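You operate a simulated robot arm through the tools that you are given. There is no shell and no other tool.

You are at the controls of a simulated two-armed robot. One attempt, no reset.

## Task
Put the 27 blue pack from the right half of the blue bench in the blue tray there and the 26 blue pack on the left half of the blue bench. Lift the wide clear hood open. Any order will do.

It is judged by the outcome, as a careful person would: the job done as asked, and still so three seconds after it is handed in. It fails if anything else is knocked over, pushed out of place, dropped, spilled or broken.

## Robot
Two 7-joint arms with three-finger grippers on one trunk, on a base that drives. Base frame: it is fixed to the floor where the robot stands at the start and does not move with it; the origin is under the middle of the robot, x ahead of it, y to its left, z up. Lengths are in cm, angles in rad, forces in N, time in s.
The left shoulder is at the start at [7, 14.6, 108.8], the right one opposite. With the tool pointing down near the work surface each hand reaches from about 30 to 68 cm from the robot's upright axis, wherever it stands, measured 20 degrees to its own side. Places, roughly: blue pack [250, 125, 75]; blue tray [250, 75, 75]; left half of the blue bench [250, 230, 80]; wide clear hood [-350, 1190, 100]. Payload 2.2 kg a hand.
The tool frame of a hand sits at the grasp point between the pads (the TCP): z along the fingers, y along the line on which they close. The tips reach 2.8 cm beyond it. Largest opening 10.2 cm; the body of the gripper starts 7.1 cm behind the TCP.
Orientation is told as [roll, pitch, yaw] about the base's x, y, z axes, in that order, counted from this pose: with the fingers straight down and closing along the base's y, the tool's x points along the base's -x, its y along +y and its z along -z.

## Interface
- The arms move only by the tool apply_moves. It takes "left_steps", "right_steps" or both (then of equal length, played together; a hand with none holds still); each is a list of rows, each a list of 2 entries, a list of its own where there are three numbers: the shift along the tool's x, y, z in units of 50 mm (1.0 is 50 mm), then the turn, a rotation vector about the tool's x, y, z in units of 8 degrees (1.0 is 8 degrees). In form: [[[tx, ty, tz], [wx, wy, wz]], ...]. A call has 1 to 20 rows; each row shifts and turns the commanded pose from where the row before left it, along the tool's axes as they then stand. "left_grip" and "right_grip" are, for a hand that has rows, the finger opening in cm, from 0 to 10.2, set as the call begins (left out, the last holds). A call with a number of a shift or a turn outside -1 to 1 is refused whole. A row lasts 0.2 s, in which the tool goes at most 5 cm and 0.15 rad; a call with a longer step from one row to the next is refused whole, and so is a gripper value outside its range. A pose out of reach is approached as far as the arm can. The call stops where the force on the tool passes 40 N (or 10 N more than at its start, if that is more) or the arm is blocked; 0.2 s more then pass. The fingers move at their own pace and stop on an object; they squeeze with about 24 N. The grip force told is the motor's: it shows also when the fingers shut on nothing. Time passes only in rows, and 0.2 s behind the last, so rows that do not move let the fingers close. It gives the time, the measured TCP pose, the force on the tool (base axes), the opening and the grip force at its end, in the units of the frame above (readings bear some noise), with the torque about the TCP (base axes, N m) and any sound that the robot's microphone picked up.
- Cameras (640 x 400 px; columns grow to the right, rows downward): "scene" is now at [13.8, 0.72, 131.82]; the picture's right is [0.07, -1.00, 0.00], its down [-0.56, -0.04, -0.83] and it looks along [0.82, 0.06, -0.56] (base axes); focal length 269 px, centre (320, 200). "left" rides on the left gripper at [7.2, 3.8, -8.6] in its tool frame; the picture's right is [-0.46, 0.89, 0.00], its down [-0.60, -0.32, -0.73] and it looks along [-0.65, -0.34, 0.68] (tool axes); focal length 256 px, centre (320, 200). "right" rides on the right gripper at [6.9, 4.4, -8.6] in its tool frame; the picture's right is [-0.53, 0.85, 0.00], its down [-0.58, -0.36, -0.73] and it looks along [-0.62, -0.39, 0.68] (tool axes); focal length 256 px, centre (320, 200). There is no depth. A picture from a camera that has moved, and an enlarged one, comes with that camera's place and axes in the base frame and with its lens.
- snapshot(camera): a new picture of that camera. The clock stands still meanwhile.
- raise_lower(by): slides the trunk up (or, below 0, down) by that many cm; the arms and the scene camera ride with it, the base frame stays. It gives what a move gives, with no picture.
- drive_base(legs): drives the robot by 1 to 6 legs, each [ahead, left, turn to the left] in cm, cm and rad, along the robot's own axes; the way and the turn of a leg run together, so that a leg with both is an arc; at most 150 cm and 3.142 rad a leg. The arms and the cameras ride along, it lands a little off, and it stops where it bumps. It gives what a move gives.
- aim_head(pan, tilt): turns the head with the scene camera to pan (to the left, within 1.501 rad either way) and tilt (down, from -0.506 to 1.204), counted from straight ahead of the robot. It gives what a move gives.
- zoom(camera, box): a new picture of the part [left, top, right, bottom] of that camera's present view, enlarged. The clock stands still meanwhile.
- close_job(): hands the job in; it is judged then, once.

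Nothing tells you exact positions but the pictures and the camera data. Unless the task says otherwise, let go and move clear before handing in.

The tools are called after ">>>" as name(argument=value, ...) on one line, values as JSON. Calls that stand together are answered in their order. apply_moves: Moves the arms, as the interface text tells. Its arguments: {"type":"object","properties":{"left_steps":{"type":"array"},"left_grip":{"type":"number"},"right_steps":{"type":"array"},"right_grip":{"type":"number"}},"required":[]} The other tools are called the same way: raise_lower (by) slides the trunk up or down; drive_base (legs) drives the base; aim_head (pan, tilt) turns the head that bears the scene camera; snapshot (camera) takes a picture; zoom (camera, box) takes an enlarged picture of a part of a camera's view; close_job () hands the job in.

At the start:

```text
time: 0.0
left_eef_pos: [38.74, 14.75, 103.88]
left_tcp_rot: [0.0, 0.0, 0.001]
left_ft_force: [-0.8, -0.5, 0.4]
left_moment: [0.03, 0.01, -0.04]
left_grip_width: 10.2
left_grip_force: 0.0
right_eef_pos: [50.1, -22.83, 99.3]
right_tcp_rot: [0.0, -0.001, 0.0]
right_ft_force: [0.9, 0.5, 0.4]
right_moment: [0.02, 0.01, 0.0]
right_grip_width: 10.21
right_grip_force: 0.0
trunk travel left (down, up): [-62.5, 31.5]
robot x, y, heading: [0.18, 0.07, 0.002]
head pan, tilt: [0.072, 0.599]
```

scene: 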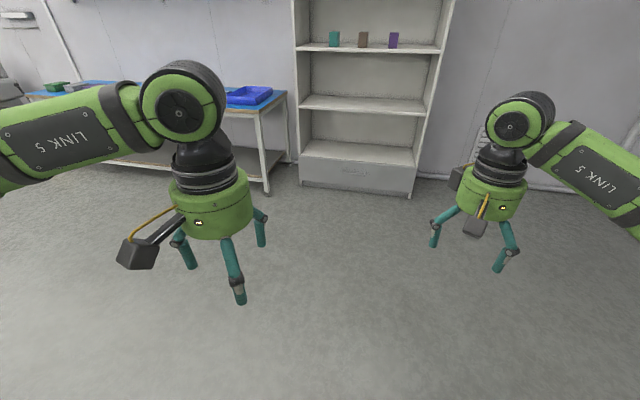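
right: 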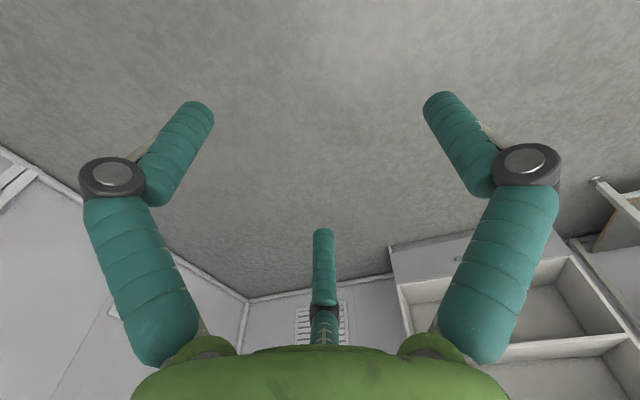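
left: 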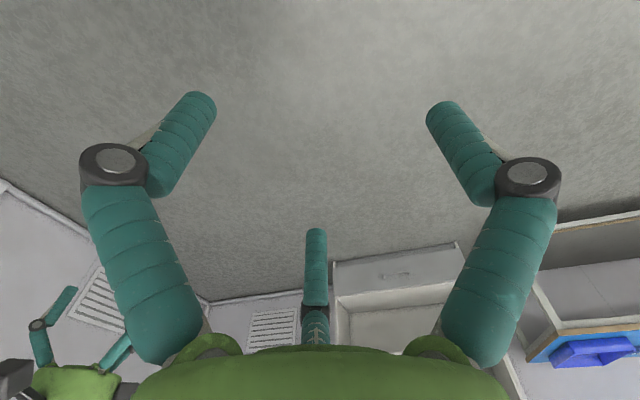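

I see a bench with a blue tray ahead to the left, a shelf ahead, and the arms in front of me. I'll look around with the head before driving.

>>> aim_head(pan=0.5, tilt=0.3)

>>> snapshot(camera="scene")

```text
time: 0.9
left_eef_pos: [38.66, 14.75, 103.86]
left_tcp_rot: [0.0, 0.0, 0.002]
left_ft_force: [-0.1, -0.6, -0.4]
left_moment: [0.0, 0.01, 0.03]
left_grip_width: 10.21
left_grip_force: 0.0
right_eef_pos: [50.33, -22.78, 99.2]
right_tcp_rot: [0.001, 0.002, 0.0]
right_ft_force: [-0.6, 0.5, 0.0]
right_moment: [-0.01, 0.0, 0.0]
right_grip_width: 10.22
right_grip_force: 0.0
trunk travel left (down, up): [-62.5, 31.5]
robot x, y, heading: [-0.01, 0.2, 0.004]
head pan, tilt: [0.499, 0.3]
```

```text
taken
camera scene: at [13.18, 4.56, 134.55], right [0.48, -0.88, 0.0], down [-0.26, -0.14, -0.96], along [0.84, 0.46, -0.3], focal length 269 px, centre (320, 200)
```

scene: 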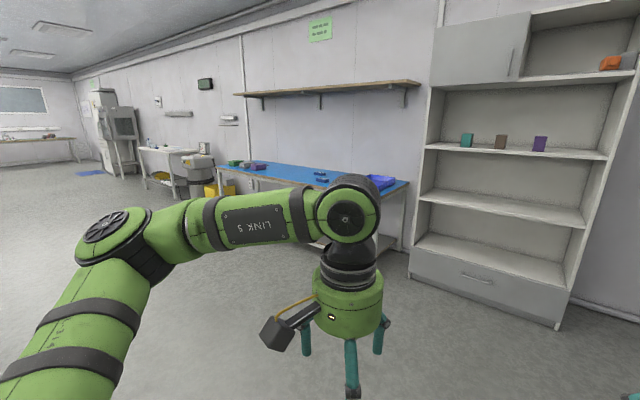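

A long blue-topped bench runs along the far wall; small blue packs lie near the tray. I'll look further left and enlarge the bench.

>>> zoom(camera="scene", box=[200, 130, 440, 280])

>>> zoom(camera="scene", box=[0, 50, 240, 200])

>>> aim_head(pan=1.4, tilt=0.3)

>>> snapshot(camera="scene")

```text
2.67 times, centred on (320, 205) of scene
camera zoom: at [13.18, 4.56, 134.55], right [0.48, -0.88, 0.0], down [-0.26, -0.14, -0.96], along [0.84, 0.46, -0.3], focal length 718 px, centre (320, 187)
```

zoom: 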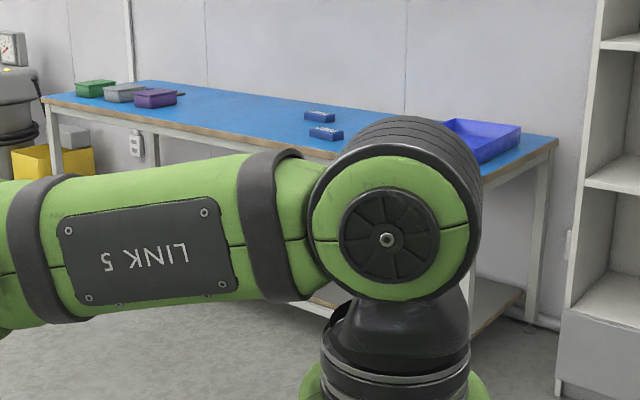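

```text
2.67 times, centred on (120, 125) of scene
camera zoom: at [13.18, 4.56, 134.55], right [0.48, -0.88, 0.0], down [-0.26, -0.14, -0.96], along [0.84, 0.46, -0.3], focal length 718 px, centre (853, 400)
```

zoom: 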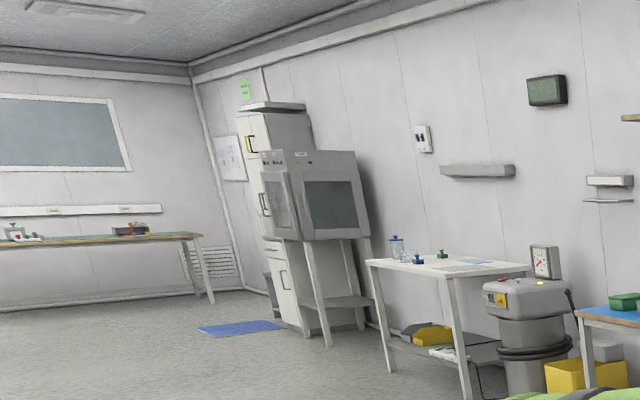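

```text
time: 2.1
left_eef_pos: [38.74, 14.68, 103.86]
left_tcp_rot: [-0.001, 0.0, 0.002]
left_ft_force: [0.4, 0.5, -0.5]
left_moment: [-0.02, -0.01, 0.02]
left_grip_width: 10.23
left_grip_force: 0.1
right_eef_pos: [50.36, -22.68, 99.17]
right_tcp_rot: [0.0, 0.0, -0.001]
right_ft_force: [-0.2, 0.5, -0.9]
right_moment: [0.0, 0.01, 0.02]
right_grip_width: 10.19
right_grip_force: 0.1
trunk travel left (down, up): [-62.5, 31.5]
robot x, y, heading: [0.01, -0.11, 0.002]
head pan, tilt: [1.4, 0.3]
```

```text
taken
camera scene: at [6.58, 9.3, 134.56], right [0.99, -0.17, 0.0], down [-0.05, -0.29, -0.96], along [0.16, 0.94, -0.3], focal length 269 px, centre (320, 200)
```

scene: 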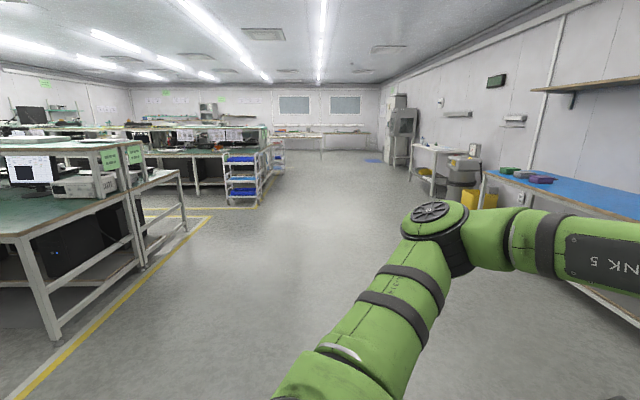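

There are two packs at about [239,126] and [263,141], and the tray is near [253,73]. I'll drive up in front of the bench to read their labels.

>>> drive_base(legs=[[60, 55, 0], [85, 55, 0]])

>>> aim_head(pan=0.0, tilt=0.6)

>>> snapshot(camera="scene")

```text
time: 11.3
left_eef_pos: [183.58, 124.6, 103.77]
left_tcp_rot: [0.001, 0.001, 0.006]
left_ft_force: [-0.1, 0.5, -0.3]
left_moment: [-0.04, -0.01, 0.01]
left_grip_width: 10.19
left_grip_force: 0.0
right_eef_pos: [195.36, 87.27, 99.2]
right_tcp_rot: [0.001, 0.002, 0.004]
right_ft_force: [-0.2, 0.3, -0.2]
right_moment: [0.01, -0.01, 0.01]
right_grip_width: 10.19
right_grip_force: 0.1
trunk travel left (down, up): [-62.5, 31.5]
robot x, y, heading: [145.14, 110.04, 0.006]
head pan, tilt: [1.4, 0.3]
```

```text
time: 12.8
left_eef_pos: [183.69, 124.55, 103.85]
left_tcp_rot: [0.001, 0.0, 0.006]
left_ft_force: [-0.4, -0.4, -0.1]
left_moment: [0.02, -0.02, -0.03]
left_grip_width: 10.21
left_grip_force: 0.0
right_eef_pos: [195.37, 87.3, 99.31]
right_tcp_rot: [0.0, -0.002, 0.005]
right_ft_force: [0.5, 1.1, -0.8]
right_moment: [-0.05, 0.0, 0.0]
right_grip_width: 10.22
right_grip_force: 0.0
trunk travel left (down, up): [-62.5, 31.5]
robot x, y, heading: [145.11, 109.74, 0.003]
head pan, tilt: [0.0, 0.6]
```

```text
taken
camera scene: at [158.81, 109.99, 131.81], right [0.0, -1.0, 0.0], down [-0.56, 0.0, -0.83], along [0.83, 0.0, -0.56], focal length 269 px, centre (320, 200)
```

scene: 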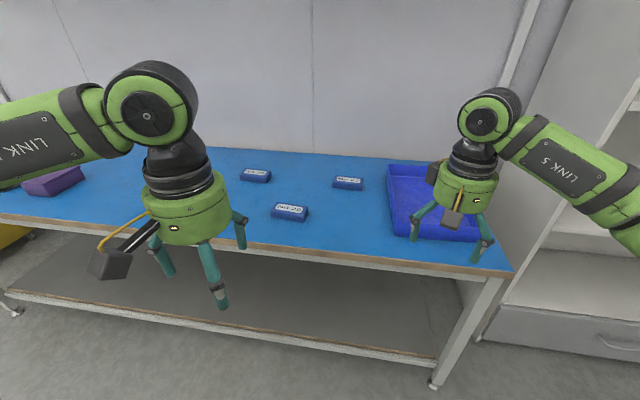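

There are three blue packs on the bench; I need to read each label.

>>> zoom(camera="scene", box=[230, 160, 310, 230])

>>> zoom(camera="scene", box=[310, 160, 380, 204])

>>> zoom(camera="scene", box=[260, 190, 324, 230])

>>> zoom(camera="scene", box=[224, 155, 288, 195])

```text
5.71 times, centred on (270, 195) of scene
camera zoom: at [158.81, 109.99, 131.81], right [0.0, -1.0, 0.0], down [-0.56, 0.0, -0.83], along [0.83, 0.0, -0.56], focal length 1539 px, centre (606, 229)
```

zoom: 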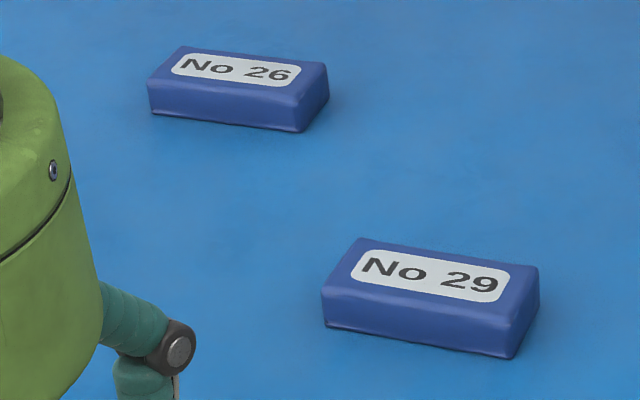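

```text
9.09 times, centred on (345, 182) of scene
camera zoom: at [158.81, 109.99, 131.81], right [0.0, -1.0, 0.0], down [-0.56, 0.0, -0.83], along [0.83, 0.0, -0.56], focal length 2448 px, centre (93, 364)
```

zoom: 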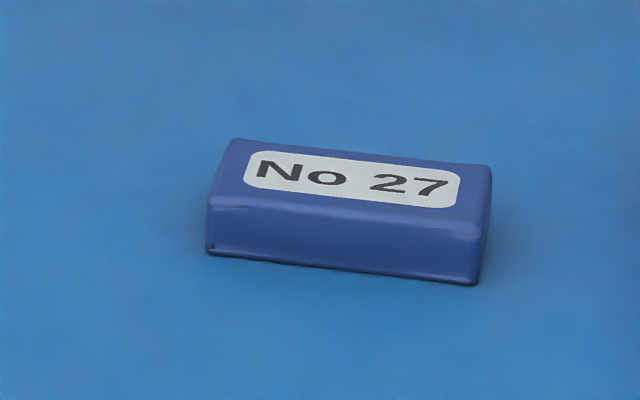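

```text
10.00 times, centred on (292, 210) of scene
camera zoom: at [158.81, 109.99, 131.81], right [0.0, -1.0, 0.0], down [-0.56, 0.0, -0.83], along [0.83, 0.0, -0.56], focal length 2692 px, centre (600, 100)
```

zoom: 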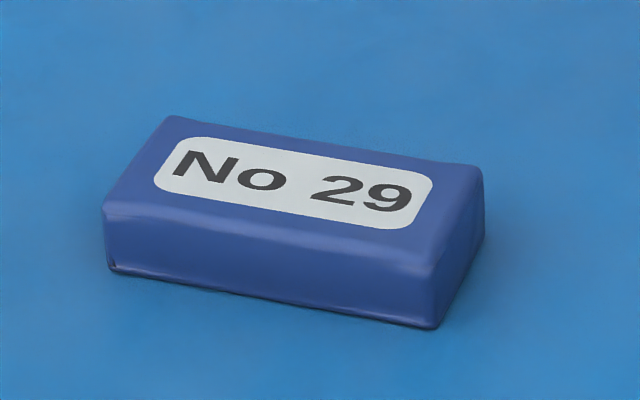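

```text
10.00 times, centred on (256, 175) of scene
camera zoom: at [158.81, 109.99, 131.81], right [0.0, -1.0, 0.0], down [-0.56, 0.0, -0.83], along [0.83, 0.0, -0.56], focal length 2692 px, centre (960, 450)
```

zoom: 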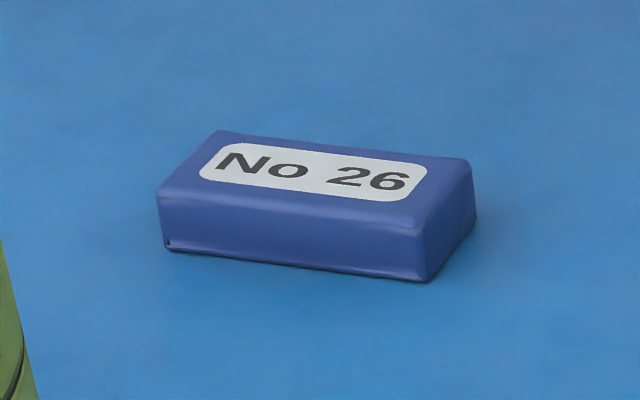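

Labels read clearly: the right-hand pack is No 27 (~[245,100]), the far-left one is No 26 (~[251,135]), and the near one No 29 stays put. The bench is turned about -0.15 rad relative to my frame, so I'll drive closer and square up to it.

>>> drive_base(legs=[[31.7, 21.8, -0.15]])

>>> aim_head(pan=0.0, tilt=0.75)

>>> snapshot(camera="scene")

>>> snapshot(camera="right")

>>> snapshot(camera="left")

```text
time: 15.2
left_eef_pos: [218.39, 138.07, 103.91]
left_tcp_rot: [-0.001, 0.0, -0.144]
left_ft_force: [-0.3, 0.6, 0.3]
left_moment: [0.01, 0.01, -0.02]
left_grip_width: 10.22
left_grip_force: 0.0
right_eef_pos: [224.44, 99.48, 99.3]
right_tcp_rot: [0.0, 0.001, -0.146]
right_ft_force: [-0.2, 0.3, 0.3]
right_moment: [-0.01, 0.07, 0.0]
right_grip_width: 10.18
right_grip_force: 0.0
trunk travel left (down, up): [-62.5, 31.5]
robot x, y, heading: [178.09, 129.01, -0.138]
head pan, tilt: [0.0, 0.6]
```

```text
time: 15.9
left_eef_pos: [218.48, 138.21, 103.79]
left_tcp_rot: [-0.002, -0.001, -0.144]
left_ft_force: [0.5, -0.3, 0.2]
left_moment: [0.0, 0.01, -0.01]
left_grip_width: 10.2
left_grip_force: 0.0
right_eef_pos: [224.49, 99.51, 99.25]
right_tcp_rot: [0.0, 0.001, -0.147]
right_ft_force: [-0.4, -0.5, 0.3]
right_moment: [-0.01, 0.0, 0.0]
right_grip_width: 10.19
right_grip_force: 0.0
trunk travel left (down, up): [-62.5, 31.5]
robot x, y, heading: [178.11, 128.97, -0.144]
head pan, tilt: [0.0, 0.75]
```

```text
taken
camera scene: at [191.2, 127.47, 130.52], right [-0.14, -0.99, 0.0], down [-0.67, 0.1, -0.73], along [0.72, -0.11, -0.68], focal length 269 px, centre (320, 200)
```

scene: 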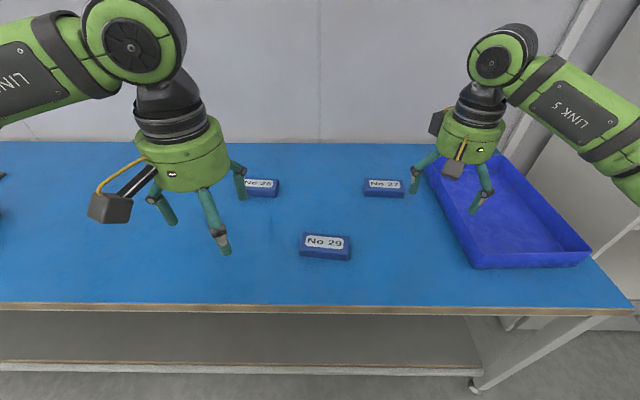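

```text
taken
camera right: at [218.39, 104.79, 107.78], right [0.65, 0.76, 0.0], down [0.52, -0.44, 0.73], along [0.55, -0.48, -0.68], focal length 256 px, centre (320, 200)
```

right: 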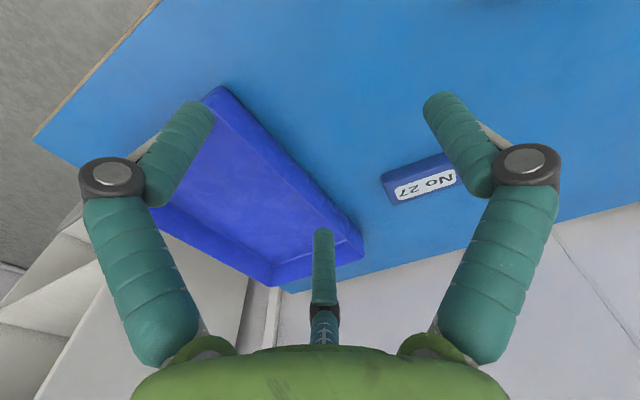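

```text
taken
camera left: at [211.72, 142.99, 112.37], right [0.59, 0.81, 0.0], down [0.55, -0.4, 0.73], along [0.59, -0.43, -0.68], focal length 256 px, centre (320, 200)
```

left: 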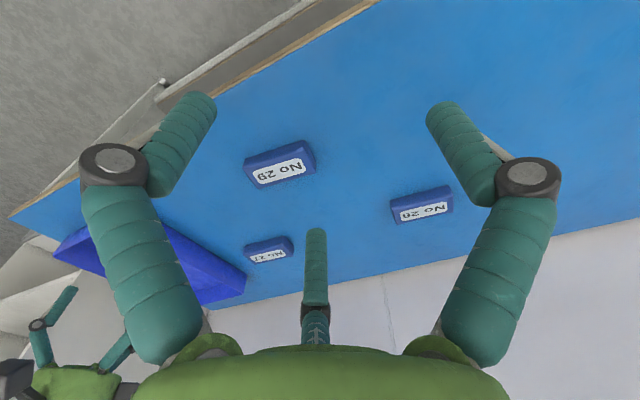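

I'm now square to the bench with all three packs and the tray in view. Let me look closely at the gripper's finger arrangement and the tray before reaching.

>>> zoom(camera="scene", box=[400, 60, 600, 280])

>>> zoom(camera="scene", box=[230, 160, 420, 270])

>>> zoom(camera="scene", box=[80, 100, 280, 260])

```text
1.82 times, centred on (500, 170) of scene
camera zoom: at [191.2, 127.47, 130.52], right [-0.14, -0.99, 0.0], down [-0.67, 0.1, -0.73], along [0.72, -0.11, -0.68], focal length 490 px, centre (-7, 254)
```

zoom: 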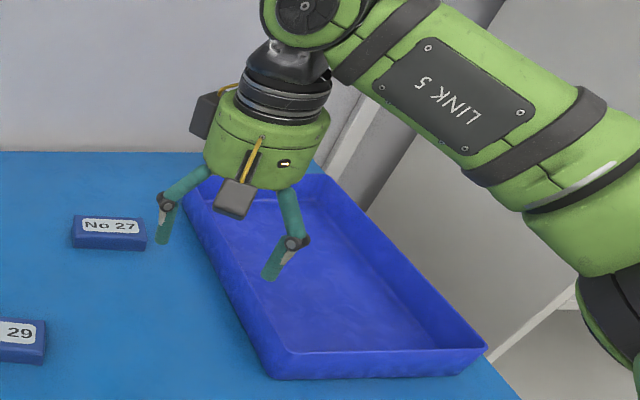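

```text
3.37 times, centred on (325, 215) of scene
camera zoom: at [191.2, 127.47, 130.52], right [-0.14, -0.99, 0.0], down [-0.67, 0.1, -0.73], along [0.72, -0.11, -0.68], focal length 907 px, centre (303, 150)
```

zoom: 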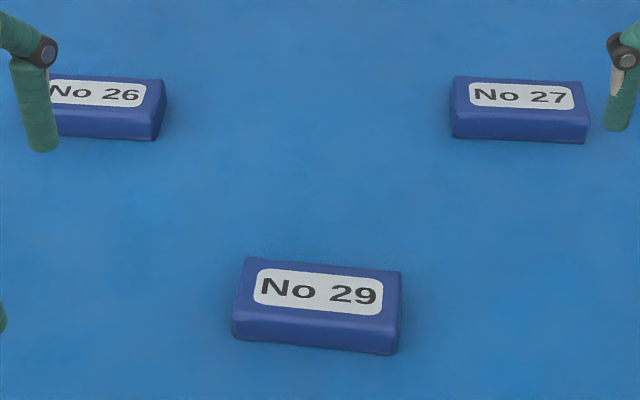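

```text
2.50 times, centred on (180, 180) of scene
camera zoom: at [191.2, 127.47, 130.52], right [-0.14, -0.99, 0.0], down [-0.67, 0.1, -0.73], along [0.72, -0.11, -0.68], focal length 673 px, centre (670, 250)
```

zoom: 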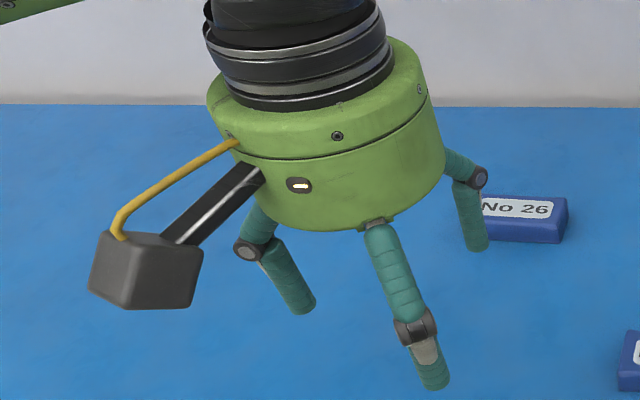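

The hand looks three-fingered: one finger on tool +y and two on the other side. I'll partly close the left hand in free air to see how the fingers move.

>>> apply_moves(left_steps=[[[0, 0, 0], [0, 0, 0]], [[0, 0, 0], [0, 0, 0]], [[0, 0, 0], [0, 0, 0]]], left_grip=4.5)

>>> snapshot(camera="left")

>>> zoom(camera="scene", box=[80, 100, 280, 260])

```text
time: 16.7
left_eef_pos: [218.41, 138.22, 103.79]
left_tcp_rot: [0.001, -0.001, -0.145]
left_ft_force: [-0.7, 0.3, -0.1]
left_moment: [0.02, 0.0, 0.05]
left_grip_width: 4.49
left_grip_force: 0.0
right_eef_pos: [224.49, 99.57, 99.21]
right_tcp_rot: [-0.001, 0.0, -0.145]
right_ft_force: [0.1, -0.9, -1.0]
right_moment: [0.01, 0.03, 0.03]
right_grip_width: 10.19
right_grip_force: 0.1
trunk travel left (down, up): [-62.5, 31.5]
robot x, y, heading: [178.35, 129.26, -0.145]
head pan, tilt: [0.0, 0.75]
```

```text
taken
camera left: at [211.69, 142.97, 112.38], right [0.59, 0.81, 0.0], down [0.55, -0.4, 0.73], along [0.59, -0.43, -0.68], focal length 256 px, centre (320, 200)
```

left: 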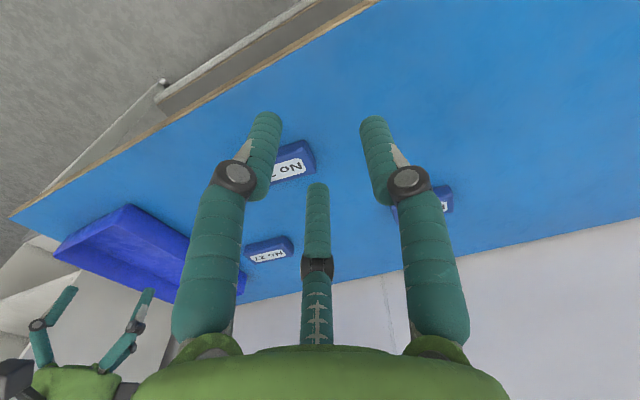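

```text
2.50 times, centred on (180, 180) of scene
camera zoom: at [191.16, 127.45, 130.52], right [-0.14, -0.99, 0.0], down [-0.67, 0.1, -0.73], along [0.72, -0.11, -0.68], focal length 673 px, centre (670, 250)
```

zoom: 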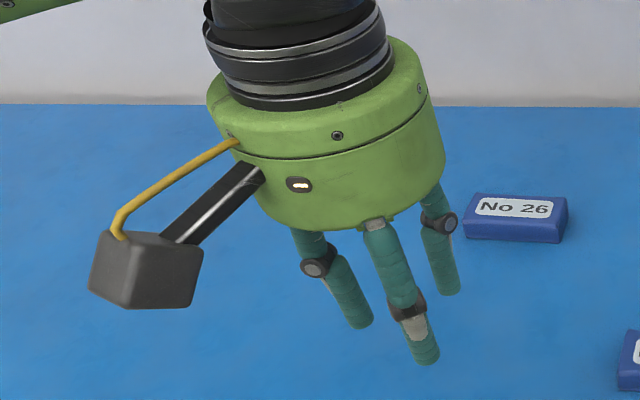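

The fingers close toward the TCP. From several views, pack tops are at about z 79.2: No 27 at ~[249.9, 99.4], No 26 at ~[255.7, 137.1]. I must come about 12-15 cm closer, so I'll look down first to check clearance between the base and the bench.

>>> aim_head(pan=0.0, tilt=1.2)

>>> snapshot(camera="scene")

```text
time: 17.6
left_eef_pos: [218.43, 138.02, 103.9]
left_tcp_rot: [0.001, 0.001, -0.142]
left_ft_force: [0.7, 0.5, -0.2]
left_moment: [-0.04, -0.02, -0.01]
left_grip_width: 4.49
left_grip_force: 0.1
right_eef_pos: [224.55, 99.44, 99.24]
right_tcp_rot: [-0.001, -0.001, -0.145]
right_ft_force: [0.4, -0.7, 0.2]
right_moment: [0.02, 0.01, -0.03]
right_grip_width: 10.18
right_grip_force: 0.1
trunk travel left (down, up): [-62.5, 31.5]
robot x, y, heading: [177.97, 129.24, -0.144]
head pan, tilt: [0.0, 1.201]
```

```text
taken
camera scene: at [188.5, 127.84, 127.35], right [-0.14, -0.99, 0.0], down [-0.92, 0.14, -0.36], along [0.36, -0.05, -0.93], focal length 269 px, centre (320, 200)
```

scene: 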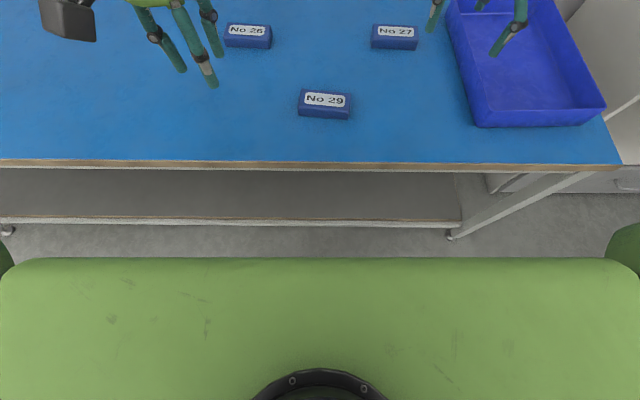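

The torso hides the base, but the bench edge is about 39 cm ahead of my axis. I'll creep forward 10 cm and check.

>>> drive_base(legs=[[8, 0, 0], [3, 0, 0]])

>>> aim_head(pan=0.0, tilt=0.85)

>>> snapshot(camera="scene")

```text
time: 19.1
left_eef_pos: [228.94, 136.66, 103.97]
left_tcp_rot: [-0.002, -0.005, -0.143]
left_ft_force: [-1.1, -0.4, 0.9]
left_moment: [0.0, -0.02, 0.03]
left_grip_width: 4.49
left_grip_force: 0.1
right_eef_pos: [234.91, 98.07, 99.46]
right_tcp_rot: [-0.001, -0.005, -0.144]
right_ft_force: [-0.4, 0.7, 0.3]
right_moment: [-0.02, -0.03, -0.01]
right_grip_width: 10.19
right_grip_force: 0.1
trunk travel left (down, up): [-62.5, 31.5]
robot x, y, heading: [189.12, 127.93, -0.144]
head pan, tilt: [0.0, 1.201]
```

```text
time: 19.9
left_eef_pos: [229.22, 136.62, 103.84]
left_tcp_rot: [-0.002, -0.001, -0.143]
left_ft_force: [-1.1, 0.0, 0.9]
left_moment: [0.04, -0.01, 0.01]
left_grip_width: 4.5
left_grip_force: 0.0
right_eef_pos: [235.5, 97.98, 99.34]
right_tcp_rot: [0.0, 0.0, -0.146]
right_ft_force: [0.3, 0.4, 0.5]
right_moment: [0.0, 0.03, 0.02]
right_grip_width: 10.19
right_grip_force: 0.0
trunk travel left (down, up): [-62.5, 31.5]
robot x, y, heading: [189.16, 127.48, -0.144]
head pan, tilt: [0.0, 0.85]
```

```text
taken
camera scene: at [201.55, 125.95, 129.71], right [-0.14, -0.99, 0.0], down [-0.74, 0.11, -0.66], along [0.65, -0.09, -0.75], focal length 269 px, centre (320, 200)
```

scene: 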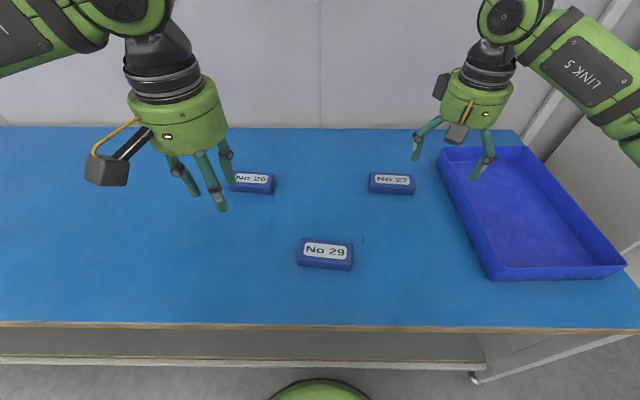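

The drive went without a bump, and both packs are now within ~67 cm of reach. I'll rotate the right hand about vertical so its fingers close across the short side of No 27, and open the left hand again.

>>> apply_moves(right_steps=[[[0, 0, 0], [0, 0, -0.973]], [[0, 0, 0], [0, 0, -0.973]], [[0, 0, 0], [0, 0, -0.973]], [[0, 0, 0], [0, 0, -0.973]], [[0, 0, 0], [0, 0, -0.973]], [[0, 0, 0], [0, 0, -0.973]], [[0, 0, 0], [0, 0, -0.973]], [[0, 0, 0], [0, 0, -0.973]], [[0, 0, 0], [0, 0, -0.973]], [[0, 0, 0], [0, 0, -0.973]], [[0, 0, 0], [0, 0, -0.973]], [[0, 0, 0], [0, 0, 0]]], right_grip=10.2)

>>> snapshot(camera="right")

>>> snapshot(camera="scene")

```text
time: 22.6
left_eef_pos: [229.17, 136.68, 103.92]
left_tcp_rot: [-0.001, 0.0, -0.143]
left_ft_force: [0.1, -0.5, -0.2]
left_moment: [-0.01, 0.02, -0.02]
left_grip_width: 4.46
left_grip_force: 0.0
right_eef_pos: [234.75, 98.67, 99.19]
right_tcp_rot: [-0.002, -0.002, 0.599]
right_ft_force: [-0.7, 0.0, -0.6]
right_moment: [0.02, 0.0, -0.05]
right_grip_width: 10.17
right_grip_force: 0.1
right hand out of reach, approached as far as the arm can: row 6, 7, 8, 9, 10, 11
trunk travel left (down, up): [-62.5, 31.5]
robot x, y, heading: [188.65, 127.77, -0.145]
head pan, tilt: [0.0, 0.85]
```

```text
taken
camera right: at [226.69, 98.38, 107.81], right [-0.03, 1.0, 0.0], down [0.68, 0.02, 0.73], along [0.73, 0.02, -0.68], focal length 256 px, centre (320, 200)
```

right: 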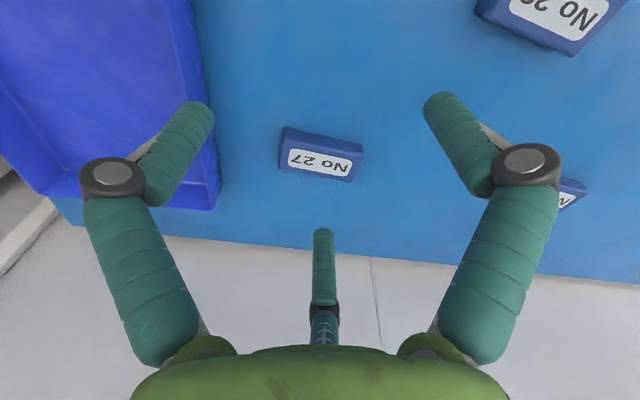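

```text
taken
camera scene: at [201.54, 125.93, 129.72], right [-0.14, -0.99, 0.0], down [-0.74, 0.11, -0.66], along [0.65, -0.09, -0.75], focal length 269 px, centre (320, 200)
```

scene: 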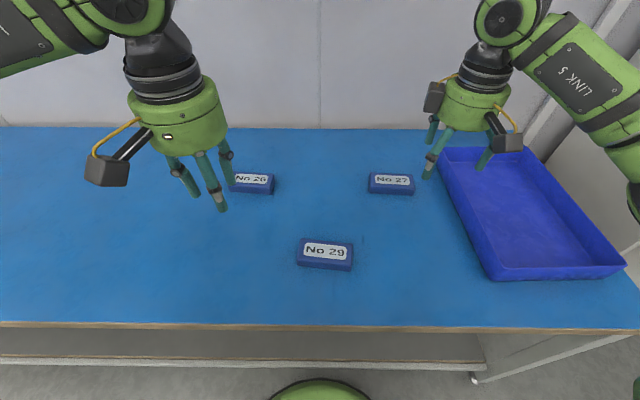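

The right wrist can't turn that way past +0.6, so I'll go the other way round (yaw about -1.79), which gives the same grasp line.

>>> apply_moves(right_steps=[[[0, 0, 0], [0, 0, 1]], [[0, 0, 0], [0, 0, 1]], [[0, 0, 0], [0, 0, 1]], [[0, 0, 0], [0, 0, 1]], [[0, 0, 0], [0, 0, 1]], [[0, 0, 0], [0, 0, 1]], [[0, 0, 0], [0, 0, 1]], [[0, 0, 0], [0, 0, 1]], [[0, 0, 0], [0, 0, 1]], [[0, 0, 0], [0, 0, 1]], [[0, 0, 0], [0, 0, 1]], [[0, 0, 0], [0, 0, 1]]])

```text
time: 25.1
left_eef_pos: [229.14, 136.66, 103.96]
left_tcp_rot: [-0.002, -0.003, -0.143]
left_ft_force: [0.1, -0.4, 0.2]
left_moment: [-0.01, 0.0, 0.01]
left_grip_width: 4.51
left_grip_force: 0.0
right_eef_pos: [234.71, 98.7, 99.39]
right_tcp_rot: [0.002, -0.002, -1.08]
right_ft_force: [0.2, 0.0, 0.7]
right_moment: [0.0, 0.03, -0.04]
right_grip_width: 10.19
right_grip_force: 0.0
trunk travel left (down, up): [-62.5, 31.5]
robot x, y, heading: [188.87, 127.29, -0.151]
head pan, tilt: [0.0, 0.85]
```

That worked (yaw -1.08). I'll finish the rotation and move to hover about 11 cm above No 27.

>>> apply_moves(right_steps=[[[0, 0, 0], [0, 0, 0.8475]], [[0, 0, 0], [0, 0, 0.8475]], [[0, 0, 0], [0, 0, 0.8475]], [[0, 0, 0], [0, 0, 0.8475]], [[0, 0, 0], [0, 0, 0.8475]], [[0, 0, 0], [0, 0, 0.8475]], [[0.21, 0.665, 0.4], [0, 0, 0]], [[0.21, 0.665, 0.4], [0, 0, 0]], [[0.21, 0.665, 0.4], [0, 0, 0]], [[0.21, 0.665, 0.4], [0, 0, 0]], [[0, 0, 0], [0, 0, 0]]], right_grip=10.2)

>>> snapshot(camera="right")

>>> snapshot(camera="scene")

```text
time: 27.6
left_eef_pos: [229.13, 136.55, 103.85]
left_tcp_rot: [0.0, -0.002, -0.143]
left_ft_force: [0.1, -0.3, 0.4]
left_moment: [0.0, 0.01, 0.0]
left_grip_width: 4.51
left_grip_force: 0.0
right_eef_pos: [248.62, 100.0, 91.3]
right_tcp_rot: [0.003, -0.001, -1.788]
right_ft_force: [-0.7, -0.3, -1.0]
right_moment: [0.03, 0.0, 0.01]
right_grip_width: 10.21
right_grip_force: 0.0
trunk travel left (down, up): [-62.5, 31.5]
robot x, y, heading: [188.67, 127.58, -0.148]
head pan, tilt: [0.0, 0.85]
```

```text
taken
camera right: at [254.43, 105.74, 99.92], right [0.71, -0.7, 0.0], down [-0.48, -0.48, 0.73], along [-0.51, -0.52, -0.68], focal length 256 px, centre (320, 200)
```

right: 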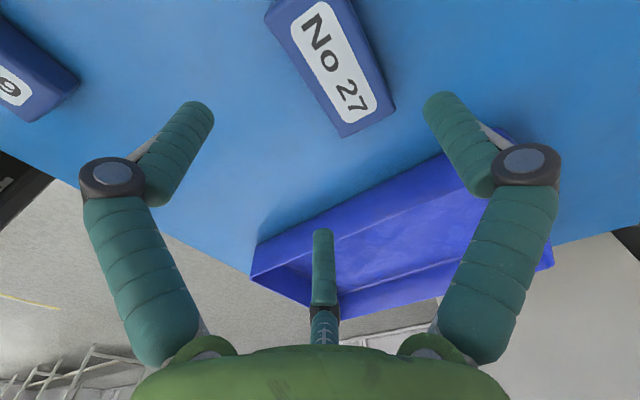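

```text
taken
camera scene: at [201.42, 125.87, 129.73], right [-0.14, -0.99, 0.0], down [-0.74, 0.11, -0.66], along [0.65, -0.09, -0.75], focal length 269 px, centre (320, 200)
```

scene: 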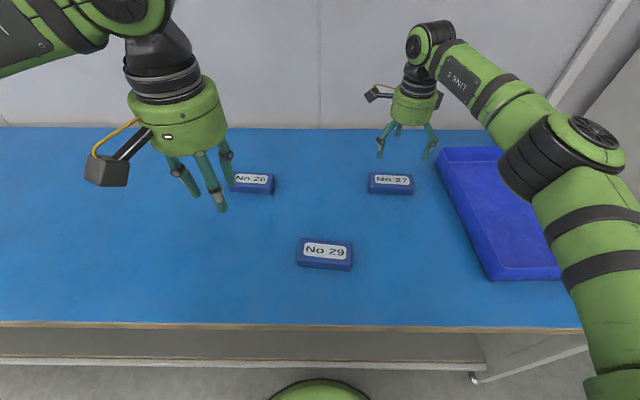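

The hand camera puts No 27's centre at about [250.2, 99.8] with the yaw matching. I'll shift slightly and descend to just above the pack, then check.

>>> apply_moves(right_steps=[[[0.03, 0.1, 0.6], [0, 0, 0]], [[0, 0, 0.6], [0, 0, 0]], [[0, 0, 0.5], [0, 0, 0]], [[0, 0, 0], [0, 0, 0]]])

>>> snapshot(camera="right")

>>> zoom(camera="scene", box=[340, 80, 480, 220])

```text
time: 28.6
left_eef_pos: [229.24, 136.61, 103.92]
left_tcp_rot: [-0.001, -0.002, -0.141]
left_ft_force: [-0.9, -0.9, -0.5]
left_moment: [-0.01, 0.01, 0.02]
left_grip_width: 4.5
left_grip_force: 0.1
right_eef_pos: [249.24, 99.95, 82.86]
right_tcp_rot: [0.003, 0.0, -1.789]
right_ft_force: [0.3, 0.9, -0.2]
right_moment: [-0.01, -0.01, -0.02]
right_grip_width: 10.2
right_grip_force: 0.0
trunk travel left (down, up): [-62.5, 31.5]
robot x, y, heading: [189.1, 127.97, -0.144]
head pan, tilt: [0.0, 0.85]
```

```text
taken
camera right: at [255.03, 105.78, 91.35], right [0.71, -0.7, 0.0], down [-0.48, -0.48, 0.73], along [-0.51, -0.52, -0.68], focal length 256 px, centre (320, 200)
```

right: 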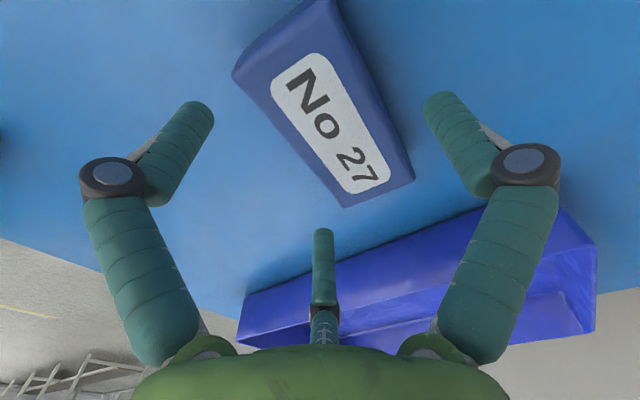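

```text
2.86 times, centred on (410, 150) of scene
camera zoom: at [201.51, 125.96, 129.72], right [-0.14, -0.99, 0.0], down [-0.74, 0.11, -0.66], along [0.65, -0.1, -0.75], focal length 769 px, centre (63, 343)
```

zoom: 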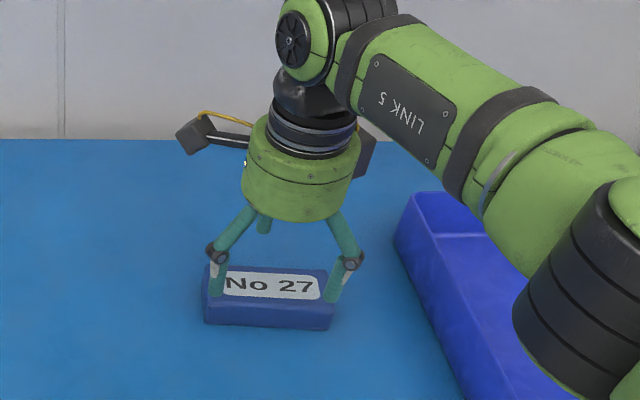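

The pack sits between the fingers with a small offset. I'll nudge slightly and descend in small steps watching the force.

>>> apply_moves(right_steps=[[[0, -0.08, 0.1], [0, 0, 0]], [[0, 0, 0.2], [0, 0, 0]], [[0, 0, 0.2], [0, 0, 0]], [[0, 0, 0], [0, 0, 0]]])

>>> snapshot(camera="right")

>>> zoom(camera="scene", box=[350, 130, 450, 210])

```text
time: 29.6
left_eef_pos: [229.25, 136.69, 103.77]
left_tcp_rot: [-0.002, -0.002, -0.144]
left_ft_force: [0.6, 0.4, 0.5]
left_moment: [0.0, -0.02, -0.01]
left_grip_width: 4.49
left_grip_force: 0.0
right_eef_pos: [248.75, 99.95, 80.32]
right_tcp_rot: [0.002, 0.0, -1.787]
right_ft_force: [0.4, 0.1, 0.1]
right_moment: [0.02, -0.01, -0.04]
right_grip_width: 10.21
right_grip_force: 0.1
trunk travel left (down, up): [-62.5, 31.5]
robot x, y, heading: [188.8, 127.64, -0.143]
head pan, tilt: [0.0, 0.85]
```

```text
taken
camera right: at [254.59, 105.86, 88.86], right [0.71, -0.7, 0.0], down [-0.48, -0.48, 0.73], along [-0.51, -0.52, -0.68], focal length 256 px, centre (320, 200)
```

right: 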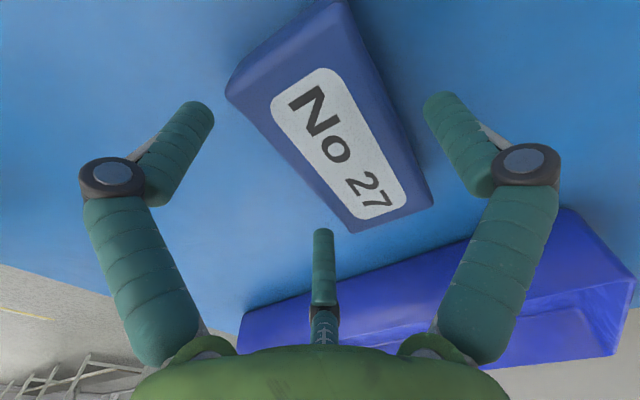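

```text
5.00 times, centred on (400, 170) of scene
camera zoom: at [201.52, 125.95, 129.72], right [-0.14, -0.99, 0.0], down [-0.74, 0.11, -0.66], along [0.65, -0.09, -0.75], focal length 1346 px, centre (-80, 350)
```

zoom: 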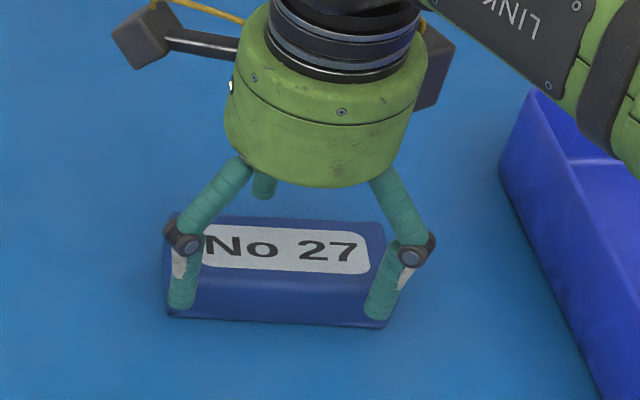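

The revised pack top height is about z 77.8, so the bench is near 75. I'll lower another ~1.8 cm in small steps.

>>> apply_moves(right_steps=[[[0, 0, 0.1], [0, 0, 0]], [[0, 0, 0.1], [0, 0, 0]], [[0, 0, 0.1], [0, 0, 0]], [[0, 0, 0], [0, 0, 0]]])

>>> zoom(camera="scene", box=[350, 130, 450, 210])

>>> snapshot(camera="right")

```text
time: 30.6
left_eef_pos: [229.25, 136.75, 103.96]
left_tcp_rot: [-0.002, 0.0, -0.143]
left_ft_force: [0.7, -0.5, -0.4]
left_moment: [0.02, 0.0, 0.02]
left_grip_width: 4.5
left_grip_force: 0.1
right_eef_pos: [248.79, 100.03, 78.73]
right_tcp_rot: [0.002, 0.0, -1.789]
right_ft_force: [-0.7, 0.3, 0.0]
right_moment: [-0.02, 0.02, -0.01]
right_grip_width: 10.21
right_grip_force: 0.0
trunk travel left (down, up): [-62.5, 31.5]
robot x, y, heading: [188.64, 127.67, -0.145]
head pan, tilt: [0.0, 0.85]
```

```text
5.00 times, centred on (400, 170) of scene
camera zoom: at [201.53, 125.95, 129.72], right [-0.14, -0.99, 0.0], down [-0.74, 0.11, -0.66], along [0.65, -0.09, -0.75], focal length 1346 px, centre (-80, 350)
```

zoom: 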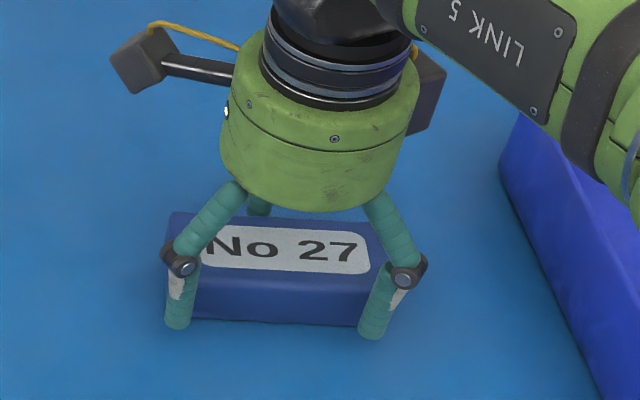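

```text
taken
camera right: at [254.6, 105.81, 87.35], right [0.71, -0.7, 0.0], down [-0.48, -0.48, 0.73], along [-0.51, -0.52, -0.68], focal length 256 px, centre (320, 200)
```

right: 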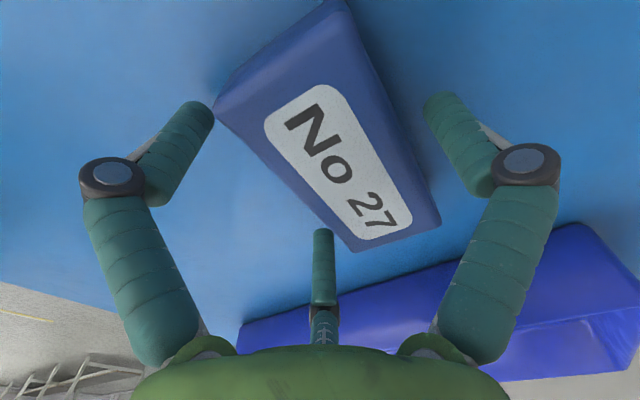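

No contact yet and the fingertips straddle the pack near bench level. Closing the right gripper now.

>>> apply_moves(right_steps=[[[0, 0, 0.04], [0, 0, 0]], [[0, 0, 0], [0, 0, 0]], [[0, 0, 0], [0, 0, 0]], [[0, 0, 0], [0, 0, 0]], [[0, 0, 0], [0, 0, 0]]], right_grip=2.0)

>>> zoom(camera="scene", box=[350, 130, 450, 210])

>>> snapshot(camera="right")

```text
time: 31.8
left_eef_pos: [229.14, 136.71, 103.82]
left_tcp_rot: [-0.001, -0.001, -0.142]
left_ft_force: [-0.2, 0.2, -0.7]
left_moment: [-0.03, -0.01, -0.03]
left_grip_width: 4.5
left_grip_force: 0.1
right_eef_pos: [248.8, 100.14, 78.79]
right_tcp_rot: [0.008, 0.0, -1.79]
right_ft_force: [5.8, -2.9, 15.3]
right_moment: [-0.03, -0.17, -0.03]
right_grip_width: 8.06
right_grip_force: 24.1
trunk travel left (down, up): [-62.5, 31.5]
robot x, y, heading: [188.97, 127.64, -0.138]
head pan, tilt: [0.0, 0.85]
```

```text
5.00 times, centred on (400, 170) of scene
camera zoom: at [201.39, 126.02, 129.75], right [-0.14, -0.99, 0.0], down [-0.74, 0.11, -0.66], along [0.65, -0.1, -0.75], focal length 1346 px, centre (-80, 350)
```

zoom: 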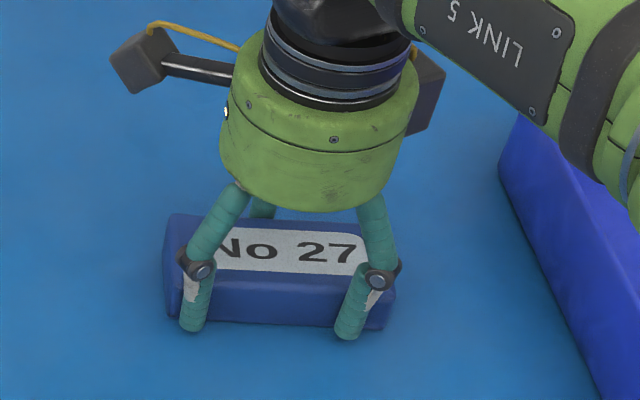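

```text
taken
camera right: at [254.57, 105.84, 87.4], right [0.71, -0.7, 0.01], down [-0.48, -0.48, 0.73], along [-0.51, -0.52, -0.68], focal length 256 px, centre (320, 200)
```

right: 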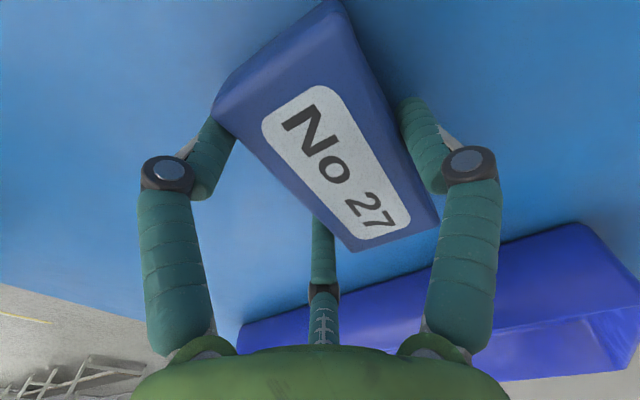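

The grip stopped at 8.06 cm with 24 N, with three fingers visibly in contact with the pack's sides. I'll lift slowly a little and check it is held.

>>> apply_moves(right_steps=[[[0, 0, -0.1], [0, 0, 0]], [[0, 0, -0.2], [0, 0, 0]], [[0, 0, -0.3], [0, 0, 0]], [[0, 0, 0], [0, 0, 0]]])

>>> zoom(camera="scene", box=[350, 110, 450, 190])

>>> snapshot(camera="right")

```text
time: 32.8
left_eef_pos: [229.22, 136.78, 103.92]
left_tcp_rot: [-0.001, 0.0, -0.144]
left_ft_force: [0.1, 0.3, -0.4]
left_moment: [0.0, -0.02, 0.02]
left_grip_width: 4.52
left_grip_force: 0.1
right_eef_pos: [248.79, 100.18, 81.52]
right_tcp_rot: [0.001, 0.001, -1.787]
right_ft_force: [1.1, 0.3, -0.9]
right_moment: [0.03, 0.04, -0.01]
right_grip_width: 8.06
right_grip_force: 24.3
trunk travel left (down, up): [-62.5, 31.5]
robot x, y, heading: [188.66, 127.81, -0.136]
head pan, tilt: [0.0, 0.85]
```

```text
5.00 times, centred on (400, 150) of scene
camera zoom: at [201.58, 125.94, 129.71], right [-0.14, -0.99, 0.0], down [-0.74, 0.11, -0.66], along [0.65, -0.09, -0.75], focal length 1346 px, centre (-80, 450)
```

zoom: 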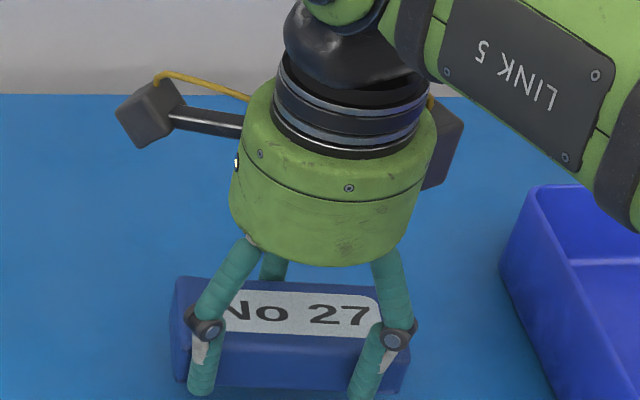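

```text
taken
camera right: at [254.61, 105.84, 90.1], right [0.71, -0.7, 0.0], down [-0.48, -0.48, 0.73], along [-0.51, -0.52, -0.68], focal length 256 px, centre (320, 200)
```

right: 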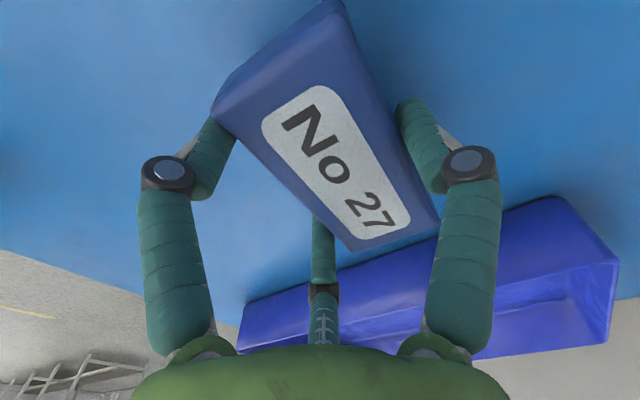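

No 27 is held firmly off the bench. I'll lift it higher, then drive back 6 cm and right 28 cm so the hand hangs over the tray.

>>> apply_moves(right_steps=[[[0, 0, -0.5], [0, 0, 0]], [[0, 0, -0.7], [0, 0, 0]], [[0, 0, -0.7], [0, 0, 0]], [[0, 0, -0.5], [0, 0, 0]], [[0, 0, 0], [0, 0, 0]]])

>>> drive_base(legs=[[-6, 0, 0], [0, -28.4, 0]])

>>> snapshot(camera="scene")

>>> snapshot(camera="right")

```text
time: 34.0
left_eef_pos: [229.29, 136.65, 103.81]
left_tcp_rot: [0.001, 0.0, -0.143]
left_ft_force: [-0.1, 0.3, -0.4]
left_moment: [0.03, 0.03, 0.0]
left_grip_width: 4.51
left_grip_force: 0.1
right_eef_pos: [248.91, 100.12, 93.7]
right_tcp_rot: [0.002, 0.002, -1.787]
right_ft_force: [-0.5, -0.5, -0.9]
right_moment: [-0.02, 0.01, 0.02]
right_grip_width: 8.05
right_grip_force: 23.7
trunk travel left (down, up): [-62.5, 31.5]
robot x, y, heading: [188.64, 127.54, -0.144]
head pan, tilt: [0.0, 0.85]
```

```text
time: 36.5
left_eef_pos: [219.05, 109.43, 103.74]
left_tcp_rot: [-0.003, -0.001, -0.145]
left_ft_force: [-0.5, -0.9, -0.5]
left_moment: [0.03, -0.03, -0.02]
left_grip_width: 4.52
left_grip_force: 0.1
right_eef_pos: [238.63, 72.91, 93.52]
right_tcp_rot: [0.001, 0.002, -1.788]
right_ft_force: [0.0, 1.1, -0.9]
right_moment: [0.0, 0.02, 0.0]
right_grip_width: 8.04
right_grip_force: 23.9
trunk travel left (down, up): [-62.5, 31.5]
robot x, y, heading: [178.57, 100.19, -0.145]
head pan, tilt: [0.0, 0.85]
```

```text
taken
camera scene: at [191.48, 98.73, 129.72], right [-0.14, -0.99, 0.0], down [-0.74, 0.11, -0.66], along [0.65, -0.1, -0.75], focal length 269 px, centre (320, 200)
```

scene: 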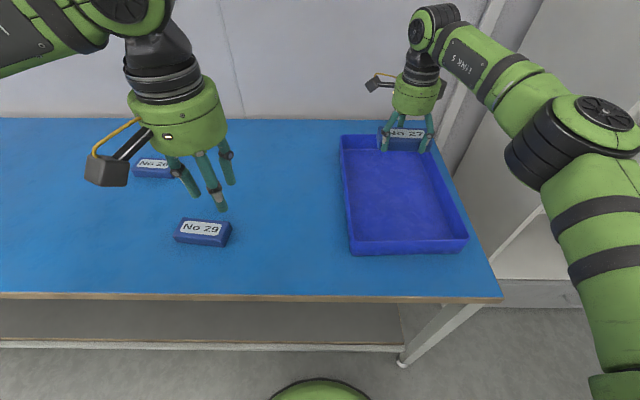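

```text
taken
camera right: at [244.48, 78.66, 102.16], right [0.71, -0.7, 0.0], down [-0.48, -0.48, 0.73], along [-0.51, -0.52, -0.68], focal length 256 px, centre (320, 200)
```

right: 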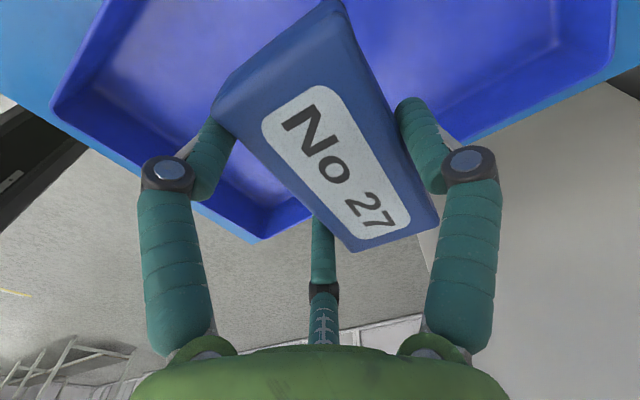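

No 27 now hangs over the tray centre (~[240, 72]). I'll lower it in, slowing down near the tray floor.

>>> apply_moves(right_steps=[[[0, 0, 0.7], [0, 0, 0]], [[0, 0, 0.7], [0, 0, 0]], [[0, 0, 0.6], [0, 0, 0]], [[0, 0, 0.4], [0, 0, 0]], [[0, 0, 0.2], [0, 0, 0]], [[0, 0, 0], [0, 0, 0]]])

>>> zoom(camera="scene", box=[320, 90, 480, 260])

```text
time: 37.9
left_eef_pos: [219.2, 109.4, 103.91]
left_tcp_rot: [-0.002, 0.0, -0.143]
left_ft_force: [0.6, 0.8, -0.1]
left_moment: [-0.06, 0.0, -0.02]
left_grip_width: 4.48
left_grip_force: 0.0
right_eef_pos: [238.71, 72.78, 80.65]
right_tcp_rot: [0.001, -0.001, -1.789]
right_ft_force: [0.2, -0.5, -0.3]
right_moment: [-0.01, -0.01, 0.02]
right_grip_width: 8.03
right_grip_force: 24.1
trunk travel left (down, up): [-62.5, 31.5]
robot x, y, heading: [179.01, 100.67, -0.144]
head pan, tilt: [0.0, 0.85]
```

```text
2.35 times, centred on (400, 175) of scene
camera zoom: at [191.47, 98.68, 129.72], right [-0.14, -0.99, 0.0], down [-0.74, 0.11, -0.66], along [0.65, -0.1, -0.75], focal length 634 px, centre (132, 259)
```

zoom: 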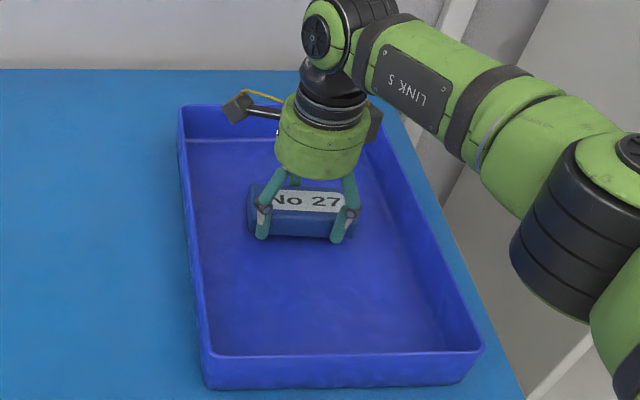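

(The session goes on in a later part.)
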